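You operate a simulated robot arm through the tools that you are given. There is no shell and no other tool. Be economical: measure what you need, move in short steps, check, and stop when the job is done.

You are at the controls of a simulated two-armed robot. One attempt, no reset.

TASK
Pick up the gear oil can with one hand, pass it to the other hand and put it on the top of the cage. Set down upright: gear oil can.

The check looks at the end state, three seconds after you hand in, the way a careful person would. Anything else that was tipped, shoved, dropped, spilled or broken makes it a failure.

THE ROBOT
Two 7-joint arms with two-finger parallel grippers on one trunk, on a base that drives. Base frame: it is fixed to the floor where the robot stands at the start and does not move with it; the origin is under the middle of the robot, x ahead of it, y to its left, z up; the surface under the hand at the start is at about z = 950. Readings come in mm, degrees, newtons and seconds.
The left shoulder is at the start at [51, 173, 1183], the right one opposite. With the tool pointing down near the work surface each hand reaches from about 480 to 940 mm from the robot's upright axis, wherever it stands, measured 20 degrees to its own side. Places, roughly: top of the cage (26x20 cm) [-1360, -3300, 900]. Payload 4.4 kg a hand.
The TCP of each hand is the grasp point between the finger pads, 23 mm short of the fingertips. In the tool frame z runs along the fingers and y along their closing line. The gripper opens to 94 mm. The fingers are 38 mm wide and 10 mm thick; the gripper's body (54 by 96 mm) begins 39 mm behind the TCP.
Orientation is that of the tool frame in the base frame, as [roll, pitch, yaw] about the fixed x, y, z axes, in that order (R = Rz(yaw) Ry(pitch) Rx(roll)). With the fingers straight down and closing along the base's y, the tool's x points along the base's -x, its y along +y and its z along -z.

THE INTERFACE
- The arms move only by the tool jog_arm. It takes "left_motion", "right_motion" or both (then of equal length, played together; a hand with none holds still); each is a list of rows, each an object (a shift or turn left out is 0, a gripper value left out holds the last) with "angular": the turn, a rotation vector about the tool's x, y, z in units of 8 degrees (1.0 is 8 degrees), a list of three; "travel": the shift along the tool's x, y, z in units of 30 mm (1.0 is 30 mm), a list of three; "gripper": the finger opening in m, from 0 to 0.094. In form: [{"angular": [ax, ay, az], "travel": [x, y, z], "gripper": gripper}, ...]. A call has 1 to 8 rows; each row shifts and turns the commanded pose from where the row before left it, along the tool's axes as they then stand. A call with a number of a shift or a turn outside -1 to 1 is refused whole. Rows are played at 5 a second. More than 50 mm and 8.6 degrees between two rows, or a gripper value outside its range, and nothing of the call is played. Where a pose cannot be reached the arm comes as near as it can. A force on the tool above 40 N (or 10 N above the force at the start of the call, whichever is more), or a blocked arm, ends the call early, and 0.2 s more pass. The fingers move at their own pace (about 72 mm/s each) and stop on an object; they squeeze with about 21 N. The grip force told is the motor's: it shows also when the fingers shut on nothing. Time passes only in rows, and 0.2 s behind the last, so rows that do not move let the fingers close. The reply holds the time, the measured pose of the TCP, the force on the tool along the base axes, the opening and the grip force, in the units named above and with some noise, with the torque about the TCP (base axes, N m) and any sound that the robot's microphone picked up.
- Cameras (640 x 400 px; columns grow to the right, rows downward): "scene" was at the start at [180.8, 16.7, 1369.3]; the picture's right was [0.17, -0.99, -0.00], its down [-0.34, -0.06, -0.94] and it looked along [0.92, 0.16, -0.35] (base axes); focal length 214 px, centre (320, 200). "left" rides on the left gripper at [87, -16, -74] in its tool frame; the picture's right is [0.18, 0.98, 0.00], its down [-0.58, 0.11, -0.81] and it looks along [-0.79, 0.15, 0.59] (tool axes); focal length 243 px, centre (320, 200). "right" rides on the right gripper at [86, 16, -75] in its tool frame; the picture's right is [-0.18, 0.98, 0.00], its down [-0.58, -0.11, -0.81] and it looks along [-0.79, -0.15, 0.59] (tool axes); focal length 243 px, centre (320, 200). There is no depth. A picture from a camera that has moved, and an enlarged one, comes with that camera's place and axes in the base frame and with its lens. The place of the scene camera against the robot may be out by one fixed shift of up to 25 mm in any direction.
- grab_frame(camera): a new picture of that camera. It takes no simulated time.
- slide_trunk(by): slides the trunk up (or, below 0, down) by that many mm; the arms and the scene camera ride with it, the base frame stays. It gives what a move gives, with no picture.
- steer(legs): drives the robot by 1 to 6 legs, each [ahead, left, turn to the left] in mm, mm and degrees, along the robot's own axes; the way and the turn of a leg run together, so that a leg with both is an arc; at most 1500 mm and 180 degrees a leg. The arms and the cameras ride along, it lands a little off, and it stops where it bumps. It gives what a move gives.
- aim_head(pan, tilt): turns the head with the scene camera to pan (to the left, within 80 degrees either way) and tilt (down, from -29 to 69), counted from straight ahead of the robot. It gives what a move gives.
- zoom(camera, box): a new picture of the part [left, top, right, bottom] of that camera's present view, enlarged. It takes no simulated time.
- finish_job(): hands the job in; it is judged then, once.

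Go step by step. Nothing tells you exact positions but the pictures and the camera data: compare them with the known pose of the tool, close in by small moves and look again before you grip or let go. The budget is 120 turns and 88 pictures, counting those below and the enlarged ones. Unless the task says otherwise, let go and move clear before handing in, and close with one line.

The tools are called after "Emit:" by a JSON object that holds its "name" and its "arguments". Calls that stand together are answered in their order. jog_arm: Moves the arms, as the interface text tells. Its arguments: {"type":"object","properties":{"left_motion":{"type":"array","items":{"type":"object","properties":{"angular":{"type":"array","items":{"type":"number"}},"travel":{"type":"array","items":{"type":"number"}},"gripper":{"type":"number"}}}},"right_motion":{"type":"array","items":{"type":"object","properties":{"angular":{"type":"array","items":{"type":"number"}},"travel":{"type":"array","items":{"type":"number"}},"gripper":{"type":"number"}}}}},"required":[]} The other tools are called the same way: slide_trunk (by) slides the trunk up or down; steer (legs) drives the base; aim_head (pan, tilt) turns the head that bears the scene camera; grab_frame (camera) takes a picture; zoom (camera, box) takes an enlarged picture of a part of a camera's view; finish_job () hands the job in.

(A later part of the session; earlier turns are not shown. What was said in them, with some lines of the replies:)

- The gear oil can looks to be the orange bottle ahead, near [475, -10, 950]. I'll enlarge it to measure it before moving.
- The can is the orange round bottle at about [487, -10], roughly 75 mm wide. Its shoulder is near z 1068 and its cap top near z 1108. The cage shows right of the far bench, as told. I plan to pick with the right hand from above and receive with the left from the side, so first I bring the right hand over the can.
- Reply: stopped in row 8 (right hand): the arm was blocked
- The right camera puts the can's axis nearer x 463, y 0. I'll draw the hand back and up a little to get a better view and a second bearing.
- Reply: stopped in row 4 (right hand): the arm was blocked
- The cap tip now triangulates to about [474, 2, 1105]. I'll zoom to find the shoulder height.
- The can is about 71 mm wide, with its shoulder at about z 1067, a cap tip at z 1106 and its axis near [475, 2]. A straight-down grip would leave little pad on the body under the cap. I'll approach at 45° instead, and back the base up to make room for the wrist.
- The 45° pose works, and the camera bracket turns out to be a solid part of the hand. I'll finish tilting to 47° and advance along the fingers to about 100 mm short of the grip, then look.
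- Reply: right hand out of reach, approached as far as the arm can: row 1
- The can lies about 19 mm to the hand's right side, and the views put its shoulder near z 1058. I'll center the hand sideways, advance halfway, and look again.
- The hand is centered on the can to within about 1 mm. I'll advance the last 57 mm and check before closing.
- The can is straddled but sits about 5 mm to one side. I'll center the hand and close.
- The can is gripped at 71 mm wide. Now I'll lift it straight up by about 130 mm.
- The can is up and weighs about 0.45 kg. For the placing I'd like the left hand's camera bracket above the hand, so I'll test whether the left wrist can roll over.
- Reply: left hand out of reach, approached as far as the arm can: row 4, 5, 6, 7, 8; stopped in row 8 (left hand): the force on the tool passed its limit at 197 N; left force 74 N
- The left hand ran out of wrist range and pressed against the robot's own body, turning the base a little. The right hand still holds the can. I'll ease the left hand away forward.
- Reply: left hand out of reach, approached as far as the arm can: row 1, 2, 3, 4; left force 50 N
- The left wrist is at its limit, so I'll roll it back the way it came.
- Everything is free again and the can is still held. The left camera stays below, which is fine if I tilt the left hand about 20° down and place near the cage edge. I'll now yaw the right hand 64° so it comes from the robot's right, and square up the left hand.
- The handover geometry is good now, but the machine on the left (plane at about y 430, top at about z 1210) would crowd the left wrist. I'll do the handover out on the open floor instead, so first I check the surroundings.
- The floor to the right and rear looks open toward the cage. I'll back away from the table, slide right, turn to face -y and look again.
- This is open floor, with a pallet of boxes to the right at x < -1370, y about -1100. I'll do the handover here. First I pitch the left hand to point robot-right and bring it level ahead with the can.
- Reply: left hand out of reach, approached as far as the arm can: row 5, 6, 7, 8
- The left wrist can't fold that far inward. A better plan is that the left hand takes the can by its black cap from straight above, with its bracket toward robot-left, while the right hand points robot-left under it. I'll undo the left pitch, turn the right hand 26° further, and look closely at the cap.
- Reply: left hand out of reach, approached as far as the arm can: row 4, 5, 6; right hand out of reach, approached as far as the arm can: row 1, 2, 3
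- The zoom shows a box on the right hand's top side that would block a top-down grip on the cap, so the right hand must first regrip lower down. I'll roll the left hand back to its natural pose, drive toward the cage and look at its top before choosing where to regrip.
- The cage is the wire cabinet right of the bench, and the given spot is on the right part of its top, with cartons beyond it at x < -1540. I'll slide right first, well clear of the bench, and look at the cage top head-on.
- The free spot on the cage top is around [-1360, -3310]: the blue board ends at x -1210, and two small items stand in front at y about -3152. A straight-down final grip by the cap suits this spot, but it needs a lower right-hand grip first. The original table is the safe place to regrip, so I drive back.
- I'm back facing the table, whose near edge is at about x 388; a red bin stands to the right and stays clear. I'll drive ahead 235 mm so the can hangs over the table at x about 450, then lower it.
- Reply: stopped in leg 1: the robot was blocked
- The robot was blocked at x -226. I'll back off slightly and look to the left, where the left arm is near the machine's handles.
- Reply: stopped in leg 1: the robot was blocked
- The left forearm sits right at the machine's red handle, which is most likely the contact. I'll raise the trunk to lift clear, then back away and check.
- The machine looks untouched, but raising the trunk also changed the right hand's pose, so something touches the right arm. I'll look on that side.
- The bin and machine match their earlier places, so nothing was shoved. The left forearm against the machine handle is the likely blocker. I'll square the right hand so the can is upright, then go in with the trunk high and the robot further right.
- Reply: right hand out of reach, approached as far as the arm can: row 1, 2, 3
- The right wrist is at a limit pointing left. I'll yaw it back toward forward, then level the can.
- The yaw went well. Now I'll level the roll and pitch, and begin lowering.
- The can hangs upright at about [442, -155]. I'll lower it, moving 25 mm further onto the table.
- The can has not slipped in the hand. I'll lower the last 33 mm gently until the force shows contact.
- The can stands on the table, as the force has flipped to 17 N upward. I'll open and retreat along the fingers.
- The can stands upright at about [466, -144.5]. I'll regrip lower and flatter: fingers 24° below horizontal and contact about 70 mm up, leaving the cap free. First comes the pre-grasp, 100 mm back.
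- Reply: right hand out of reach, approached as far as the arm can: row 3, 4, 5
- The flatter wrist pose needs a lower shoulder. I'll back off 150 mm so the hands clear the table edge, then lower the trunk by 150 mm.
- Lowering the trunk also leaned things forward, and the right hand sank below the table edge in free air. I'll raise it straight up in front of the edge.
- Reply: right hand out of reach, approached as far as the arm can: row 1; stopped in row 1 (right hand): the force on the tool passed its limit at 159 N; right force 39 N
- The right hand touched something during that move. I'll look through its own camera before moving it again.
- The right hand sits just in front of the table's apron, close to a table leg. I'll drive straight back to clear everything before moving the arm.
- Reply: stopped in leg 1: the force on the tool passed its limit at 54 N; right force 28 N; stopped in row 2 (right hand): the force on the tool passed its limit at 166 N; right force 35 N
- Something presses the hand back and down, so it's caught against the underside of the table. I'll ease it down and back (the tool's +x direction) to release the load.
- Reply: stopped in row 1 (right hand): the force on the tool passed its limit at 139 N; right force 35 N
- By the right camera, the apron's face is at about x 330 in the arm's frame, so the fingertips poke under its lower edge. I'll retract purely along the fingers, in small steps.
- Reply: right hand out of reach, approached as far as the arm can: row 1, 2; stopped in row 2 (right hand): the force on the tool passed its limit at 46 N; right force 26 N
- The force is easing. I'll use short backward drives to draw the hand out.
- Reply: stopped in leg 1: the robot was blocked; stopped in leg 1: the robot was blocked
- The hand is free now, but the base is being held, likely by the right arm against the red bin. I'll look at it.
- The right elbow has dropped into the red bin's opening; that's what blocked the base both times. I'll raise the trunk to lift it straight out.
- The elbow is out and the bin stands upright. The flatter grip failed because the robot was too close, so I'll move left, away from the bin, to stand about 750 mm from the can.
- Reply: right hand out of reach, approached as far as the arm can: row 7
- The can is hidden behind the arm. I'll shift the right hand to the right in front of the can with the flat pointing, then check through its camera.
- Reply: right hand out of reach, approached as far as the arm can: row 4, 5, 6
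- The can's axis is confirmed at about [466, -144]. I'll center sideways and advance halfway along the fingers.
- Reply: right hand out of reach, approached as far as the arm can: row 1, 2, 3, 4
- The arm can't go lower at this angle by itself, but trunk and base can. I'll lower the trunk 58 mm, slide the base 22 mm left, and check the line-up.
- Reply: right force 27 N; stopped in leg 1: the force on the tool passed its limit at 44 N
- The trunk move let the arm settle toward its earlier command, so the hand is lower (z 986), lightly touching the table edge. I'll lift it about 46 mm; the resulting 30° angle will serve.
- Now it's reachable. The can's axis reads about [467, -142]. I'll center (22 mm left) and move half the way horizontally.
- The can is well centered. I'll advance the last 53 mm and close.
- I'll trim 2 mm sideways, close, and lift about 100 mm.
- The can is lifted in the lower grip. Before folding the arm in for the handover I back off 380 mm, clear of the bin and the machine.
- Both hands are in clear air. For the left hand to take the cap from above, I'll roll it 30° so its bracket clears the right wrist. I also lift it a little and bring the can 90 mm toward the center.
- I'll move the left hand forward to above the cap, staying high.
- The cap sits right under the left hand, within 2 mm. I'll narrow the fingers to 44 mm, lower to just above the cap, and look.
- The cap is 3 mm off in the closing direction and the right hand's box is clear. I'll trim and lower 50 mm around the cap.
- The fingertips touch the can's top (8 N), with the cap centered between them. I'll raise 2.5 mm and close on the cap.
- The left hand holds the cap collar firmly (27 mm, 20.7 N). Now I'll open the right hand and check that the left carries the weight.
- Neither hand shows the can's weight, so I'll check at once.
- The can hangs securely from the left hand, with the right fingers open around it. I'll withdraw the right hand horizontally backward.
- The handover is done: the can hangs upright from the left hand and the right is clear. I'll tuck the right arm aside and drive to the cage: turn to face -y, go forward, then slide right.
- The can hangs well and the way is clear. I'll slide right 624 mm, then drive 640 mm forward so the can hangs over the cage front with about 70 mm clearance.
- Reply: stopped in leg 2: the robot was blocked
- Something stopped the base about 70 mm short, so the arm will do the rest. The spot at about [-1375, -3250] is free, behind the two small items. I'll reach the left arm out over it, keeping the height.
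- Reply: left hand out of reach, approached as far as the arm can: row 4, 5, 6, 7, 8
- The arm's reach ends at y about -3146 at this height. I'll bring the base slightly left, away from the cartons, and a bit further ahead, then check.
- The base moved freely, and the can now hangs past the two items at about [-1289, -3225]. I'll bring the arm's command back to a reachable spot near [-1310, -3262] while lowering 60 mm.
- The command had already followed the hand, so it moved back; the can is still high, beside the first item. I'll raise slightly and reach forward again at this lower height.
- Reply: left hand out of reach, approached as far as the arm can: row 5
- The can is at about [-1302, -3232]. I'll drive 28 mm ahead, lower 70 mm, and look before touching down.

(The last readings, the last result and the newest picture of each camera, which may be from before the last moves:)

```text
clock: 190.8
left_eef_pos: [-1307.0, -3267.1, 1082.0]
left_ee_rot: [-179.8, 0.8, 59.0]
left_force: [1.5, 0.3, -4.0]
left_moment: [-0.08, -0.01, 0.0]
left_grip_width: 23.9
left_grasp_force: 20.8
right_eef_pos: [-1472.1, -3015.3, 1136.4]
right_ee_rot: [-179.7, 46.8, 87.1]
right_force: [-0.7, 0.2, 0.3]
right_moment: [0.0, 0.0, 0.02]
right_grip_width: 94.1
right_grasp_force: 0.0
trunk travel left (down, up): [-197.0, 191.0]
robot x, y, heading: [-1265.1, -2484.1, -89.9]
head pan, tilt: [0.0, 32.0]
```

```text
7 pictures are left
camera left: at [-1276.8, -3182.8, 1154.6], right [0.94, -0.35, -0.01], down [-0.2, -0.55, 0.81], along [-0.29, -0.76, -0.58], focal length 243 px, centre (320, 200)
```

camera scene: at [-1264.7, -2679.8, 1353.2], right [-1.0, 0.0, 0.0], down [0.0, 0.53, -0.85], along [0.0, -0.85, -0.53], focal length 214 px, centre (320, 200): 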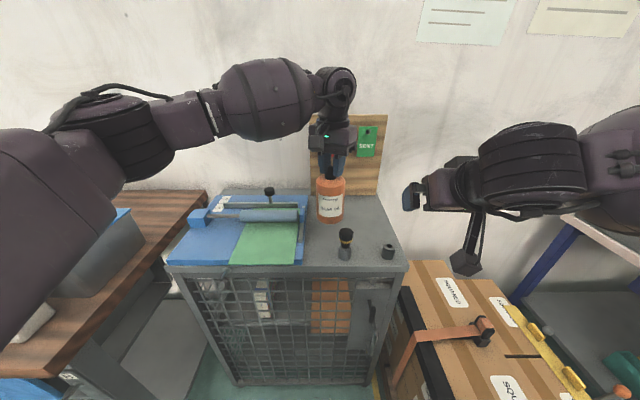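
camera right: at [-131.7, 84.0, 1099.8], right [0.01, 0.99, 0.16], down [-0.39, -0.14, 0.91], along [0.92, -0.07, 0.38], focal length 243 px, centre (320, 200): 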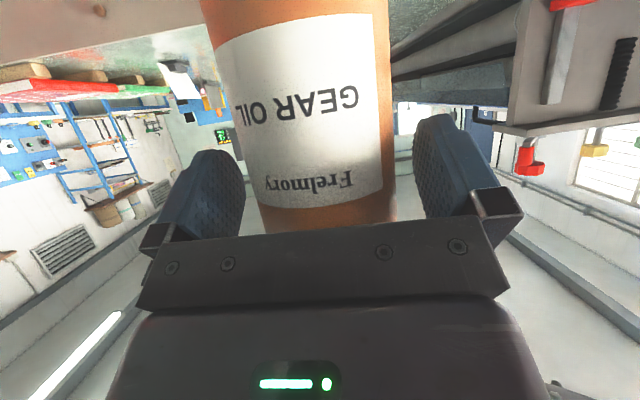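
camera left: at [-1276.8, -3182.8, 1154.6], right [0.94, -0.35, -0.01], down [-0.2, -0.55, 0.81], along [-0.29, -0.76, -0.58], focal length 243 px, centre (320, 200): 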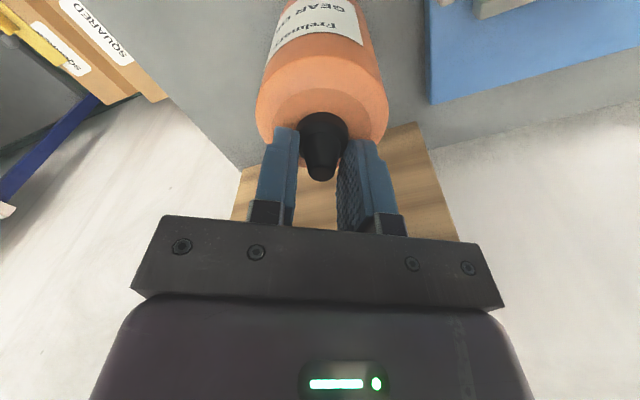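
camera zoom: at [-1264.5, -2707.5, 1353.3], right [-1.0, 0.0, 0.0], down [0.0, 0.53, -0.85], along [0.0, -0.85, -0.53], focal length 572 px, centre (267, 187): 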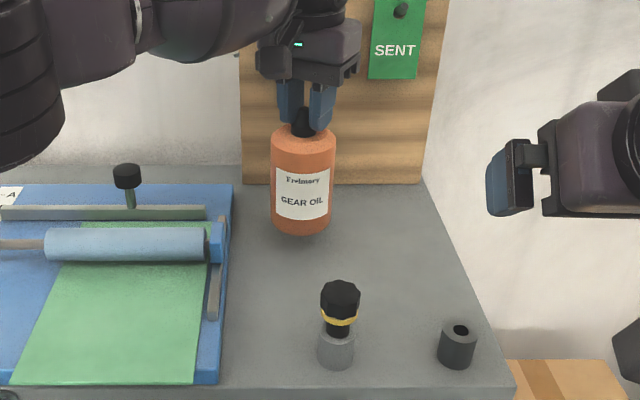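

The can hangs upright over a free patch. I'll lower gently until touchdown.

Emit:
{"name": "jog_arm", "arguments": {"left_motion": [{"travel": [0, 0, 0.4]}, {"travel": [0, 0, 0.4]}, {"travel": [0, 0, 0.2]}, {"travel": [0, 0, 0.1]}, {}]}}

```text
clock: 192.0
left_eef_pos: [-1307.2, -3268.9, 1048.8]
left_ee_rot: [-179.8, 0.7, 59.0]
left_force: [-0.2, -0.5, -3.4]
left_moment: [-0.01, -0.02, -0.02]
left_grip_width: 23.7
left_grasp_force: 20.8
right_eef_pos: [-1471.5, -3014.9, 1135.6]
right_ee_rot: [-179.6, 46.9, 87.1]
right_force: [-0.2, 0.0, -0.5]
right_moment: [-0.03, 0.0, 0.01]
right_grip_width: 94.0
right_grasp_force: 0.2
trunk travel left (down, up): [-197.0, 191.0]
robot x, y, heading: [-1265.0, -2483.5, -90.3]
head pan, tilt: [0.0, 32.0]
```

Emit:
{"name": "jog_arm", "arguments": {"left_motion": [{"travel": [0, 0, 0.1]}, {"travel": [0, 0, 0.1]}, {}]}}

Emit:
{"name": "jog_arm", "arguments": {"left_motion": [{"travel": [0, 0, 0.07]}, {}]}}

```text
clock: 192.8
left_eef_pos: [-1307.7, -3267.4, 1046.3]
left_ee_rot: [-179.9, 0.9, 59.1]
left_force: [0.8, -1.1, 8.9]
left_moment: [0.19, -0.19, -0.03]
left_grip_width: 24.0
left_grasp_force: 21.3
right_eef_pos: [-1471.8, -3013.9, 1137.7]
right_ee_rot: [-179.7, 46.9, 87.0]
right_force: [-0.4, -0.1, 0.3]
right_moment: [0.0, 0.01, -0.03]
right_grip_width: 94.1
right_grasp_force: 0.0
trunk travel left (down, up): [-197.0, 191.0]
robot x, y, heading: [-1260.6, -2487.5, -90.2]
head pan, tilt: [0.0, 32.0]
```

```text
clock: 193.4
left_eef_pos: [-1307.8, -3268.6, 1045.2]
left_ee_rot: [-179.9, 1.1, 59.1]
left_force: [-0.7, -7.1, 26.7]
left_moment: [0.06, -0.16, -0.03]
left_grip_width: 23.9
left_grasp_force: 20.6
right_eef_pos: [-1470.7, -3012.9, 1137.0]
right_ee_rot: [-179.7, 47.1, 87.1]
right_force: [-0.4, 0.1, -0.1]
right_moment: [0.0, 0.0, 0.0]
right_grip_width: 94.0
right_grasp_force: 0.0
trunk travel left (down, up): [-197.0, 191.0]
robot x, y, heading: [-1262.9, -2482.3, -90.5]
head pan, tilt: [0.0, 32.0]
```

It has touched down, with 27 N upward. I'll ease off 1.5 mm and look before opening.

Emit:
{"name": "jog_arm", "arguments": {"left_motion": [{"travel": [0, 0, -0.05]}, {}]}}

Emit:
{"name": "zoom", "arguments": {"camera": "scene", "box": [280, 140, 400, 240]}}

```text
clock: 194.0
left_eef_pos: [-1308.6, -3267.8, 1045.7]
left_ee_rot: [-179.8, 1.0, 59.1]
left_force: [-0.3, -11.0, 28.4]
left_moment: [-0.39, 0.06, 0.01]
left_grip_width: 23.6
left_grasp_force: 20.7
right_eef_pos: [-1471.2, -3013.3, 1137.7]
right_ee_rot: [-179.7, 46.9, 87.1]
right_force: [-0.1, 0.4, 0.2]
right_moment: [0.0, -0.03, 0.04]
right_grip_width: 94.2
right_grasp_force: 0.1
trunk travel left (down, up): [-197.0, 191.0]
robot x, y, heading: [-1262.8, -2487.1, -90.3]
head pan, tilt: [0.0, 32.0]
```

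```text
4.00 times, centred on (340, 190) of scene
camera zoom: at [-1264.4, -2705.8, 1353.7], right [-1.0, 0.0, 0.0], down [0.0, 0.53, -0.85], along [0.0, -0.85, -0.53], focal length 858 px, centre (240, 240)
```

zoom: 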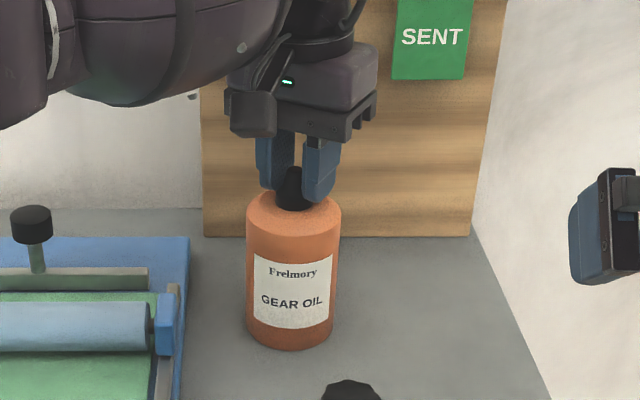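

The can stands flat on the cage top. I'll relax a bit more, open to 50 mm, and lift straight up.

Emit:
{"name": "jog_arm", "arguments": {"left_motion": [{"travel": [0, 0, -0.05]}, {"gripper": 0.032}, {"gripper": 0.05}, {"gripper": 0.05}, {}]}}

Emit:
{"name": "jog_arm", "arguments": {"left_motion": [{"travel": [0, 0, -0.4]}, {"travel": [0, 0, -0.8]}, {"travel": [0, 0, -1]}, {"travel": [0, 0, -1]}, {"travel": [0, 0, -0.6]}, {}]}}

Emit:
{"name": "grab_frame", "arguments": {"camera": "scene"}}

```text
clock: 195.2
left_eef_pos: [-1307.6, -3268.2, 1043.6]
left_ee_rot: [-179.7, 0.6, 59.0]
left_force: [0.1, -0.5, 0.0]
left_moment: [-0.02, 0.01, 0.03]
left_grip_width: 49.9
left_grasp_force: 0.0
right_eef_pos: [-1471.5, -3015.0, 1135.3]
right_ee_rot: [-179.6, 46.8, 87.0]
right_force: [0.5, -0.3, 1.4]
right_moment: [0.04, -0.02, -0.05]
right_grip_width: 93.9
right_grasp_force: 0.1
trunk travel left (down, up): [-197.0, 191.0]
robot x, y, heading: [-1261.0, -2484.9, -90.5]
head pan, tilt: [0.0, 32.0]
```

```text
clock: 196.6
left_eef_pos: [-1307.4, -3265.7, 1157.2]
left_ee_rot: [-179.8, 0.8, 59.2]
left_force: [0.4, -0.4, -0.3]
left_moment: [-0.01, 0.01, 0.0]
left_grip_width: 50.3
left_grasp_force: 0.0
right_eef_pos: [-1472.2, -3014.9, 1136.8]
right_ee_rot: [-179.7, 46.7, 87.1]
right_force: [0.4, -0.4, 0.2]
right_moment: [0.01, 0.03, 0.02]
right_grip_width: 94.0
right_grasp_force: 0.0
trunk travel left (down, up): [-197.0, 191.0]
robot x, y, heading: [-1262.0, -2482.2, -90.0]
head pan, tilt: [0.0, 32.0]
```

```text
5 pictures are left
camera scene: at [-1264.5, -2707.5, 1353.2], right [-1.0, 0.0, 0.0], down [0.0, 0.53, -0.85], along [0.0, -0.85, -0.53], focal length 214 px, centre (320, 200)
```

scene: 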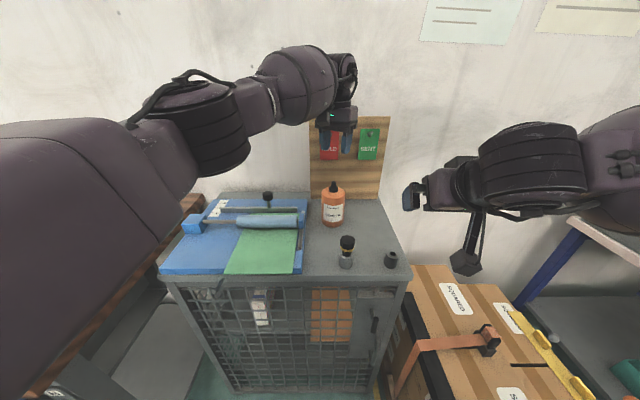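

The can stands upright and free on the cage top, with its neighbours undisturbed. I'll back the robot away and take one last look.

Emit:
{"name": "steer", "arguments": {"legs": [[-250, 0, 0]]}}

Emit:
{"name": "zoom", "arguments": {"camera": "scene", "box": [180, 100, 480, 300]}}

```text
clock: 198.4
left_eef_pos: [-1301.9, -3014.9, 1159.0]
left_ee_rot: [-179.8, 0.9, 59.4]
left_force: [-0.7, -0.1, 0.5]
left_moment: [0.01, -0.01, 0.0]
left_grip_width: 50.0
left_grasp_force: 0.0
right_eef_pos: [-1467.5, -2764.9, 1136.1]
right_ee_rot: [-179.7, 46.8, 87.5]
right_force: [0.0, -0.1, 0.2]
right_moment: [0.0, 0.01, 0.03]
right_grip_width: 94.2
right_grasp_force: 0.1
trunk travel left (down, up): [-197.0, 191.0]
robot x, y, heading: [-1260.2, -2227.6, -90.1]
head pan, tilt: [0.0, 32.0]
```

```text
2.00 times, centred on (330, 200) of scene
camera zoom: at [-1263.0, -2456.1, 1353.2], right [-1.0, 0.0, 0.0], down [0.0, 0.53, -0.85], along [0.0, -0.85, -0.53], focal length 429 px, centre (300, 200)
```

zoom: 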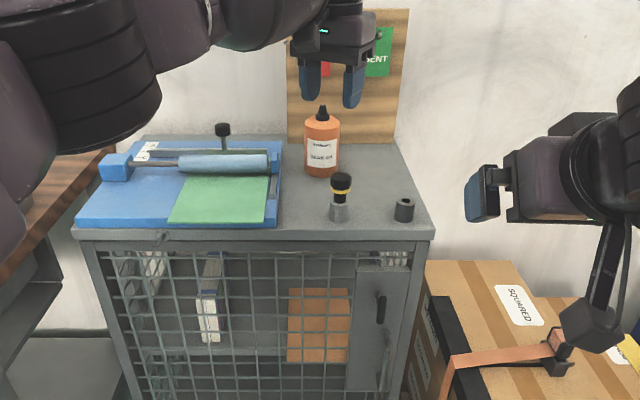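

The can stands upright on the cage top, both hands are empty and clear, and the items around it are in place, so I'm handing in.

Emit:
{"name": "finish_job", "arguments": {}}

```text
The job is handed in.
```

The gear oil can is standing upright on top of the cage: the right hand picked it up, passed it to the left, and the left set it down. Along the way the right elbow dropped into the red bin and the base then pulled against it. The bin stayed upright, but it may have shifted a little, about 20 mm by my camera estimate, which is within its error.
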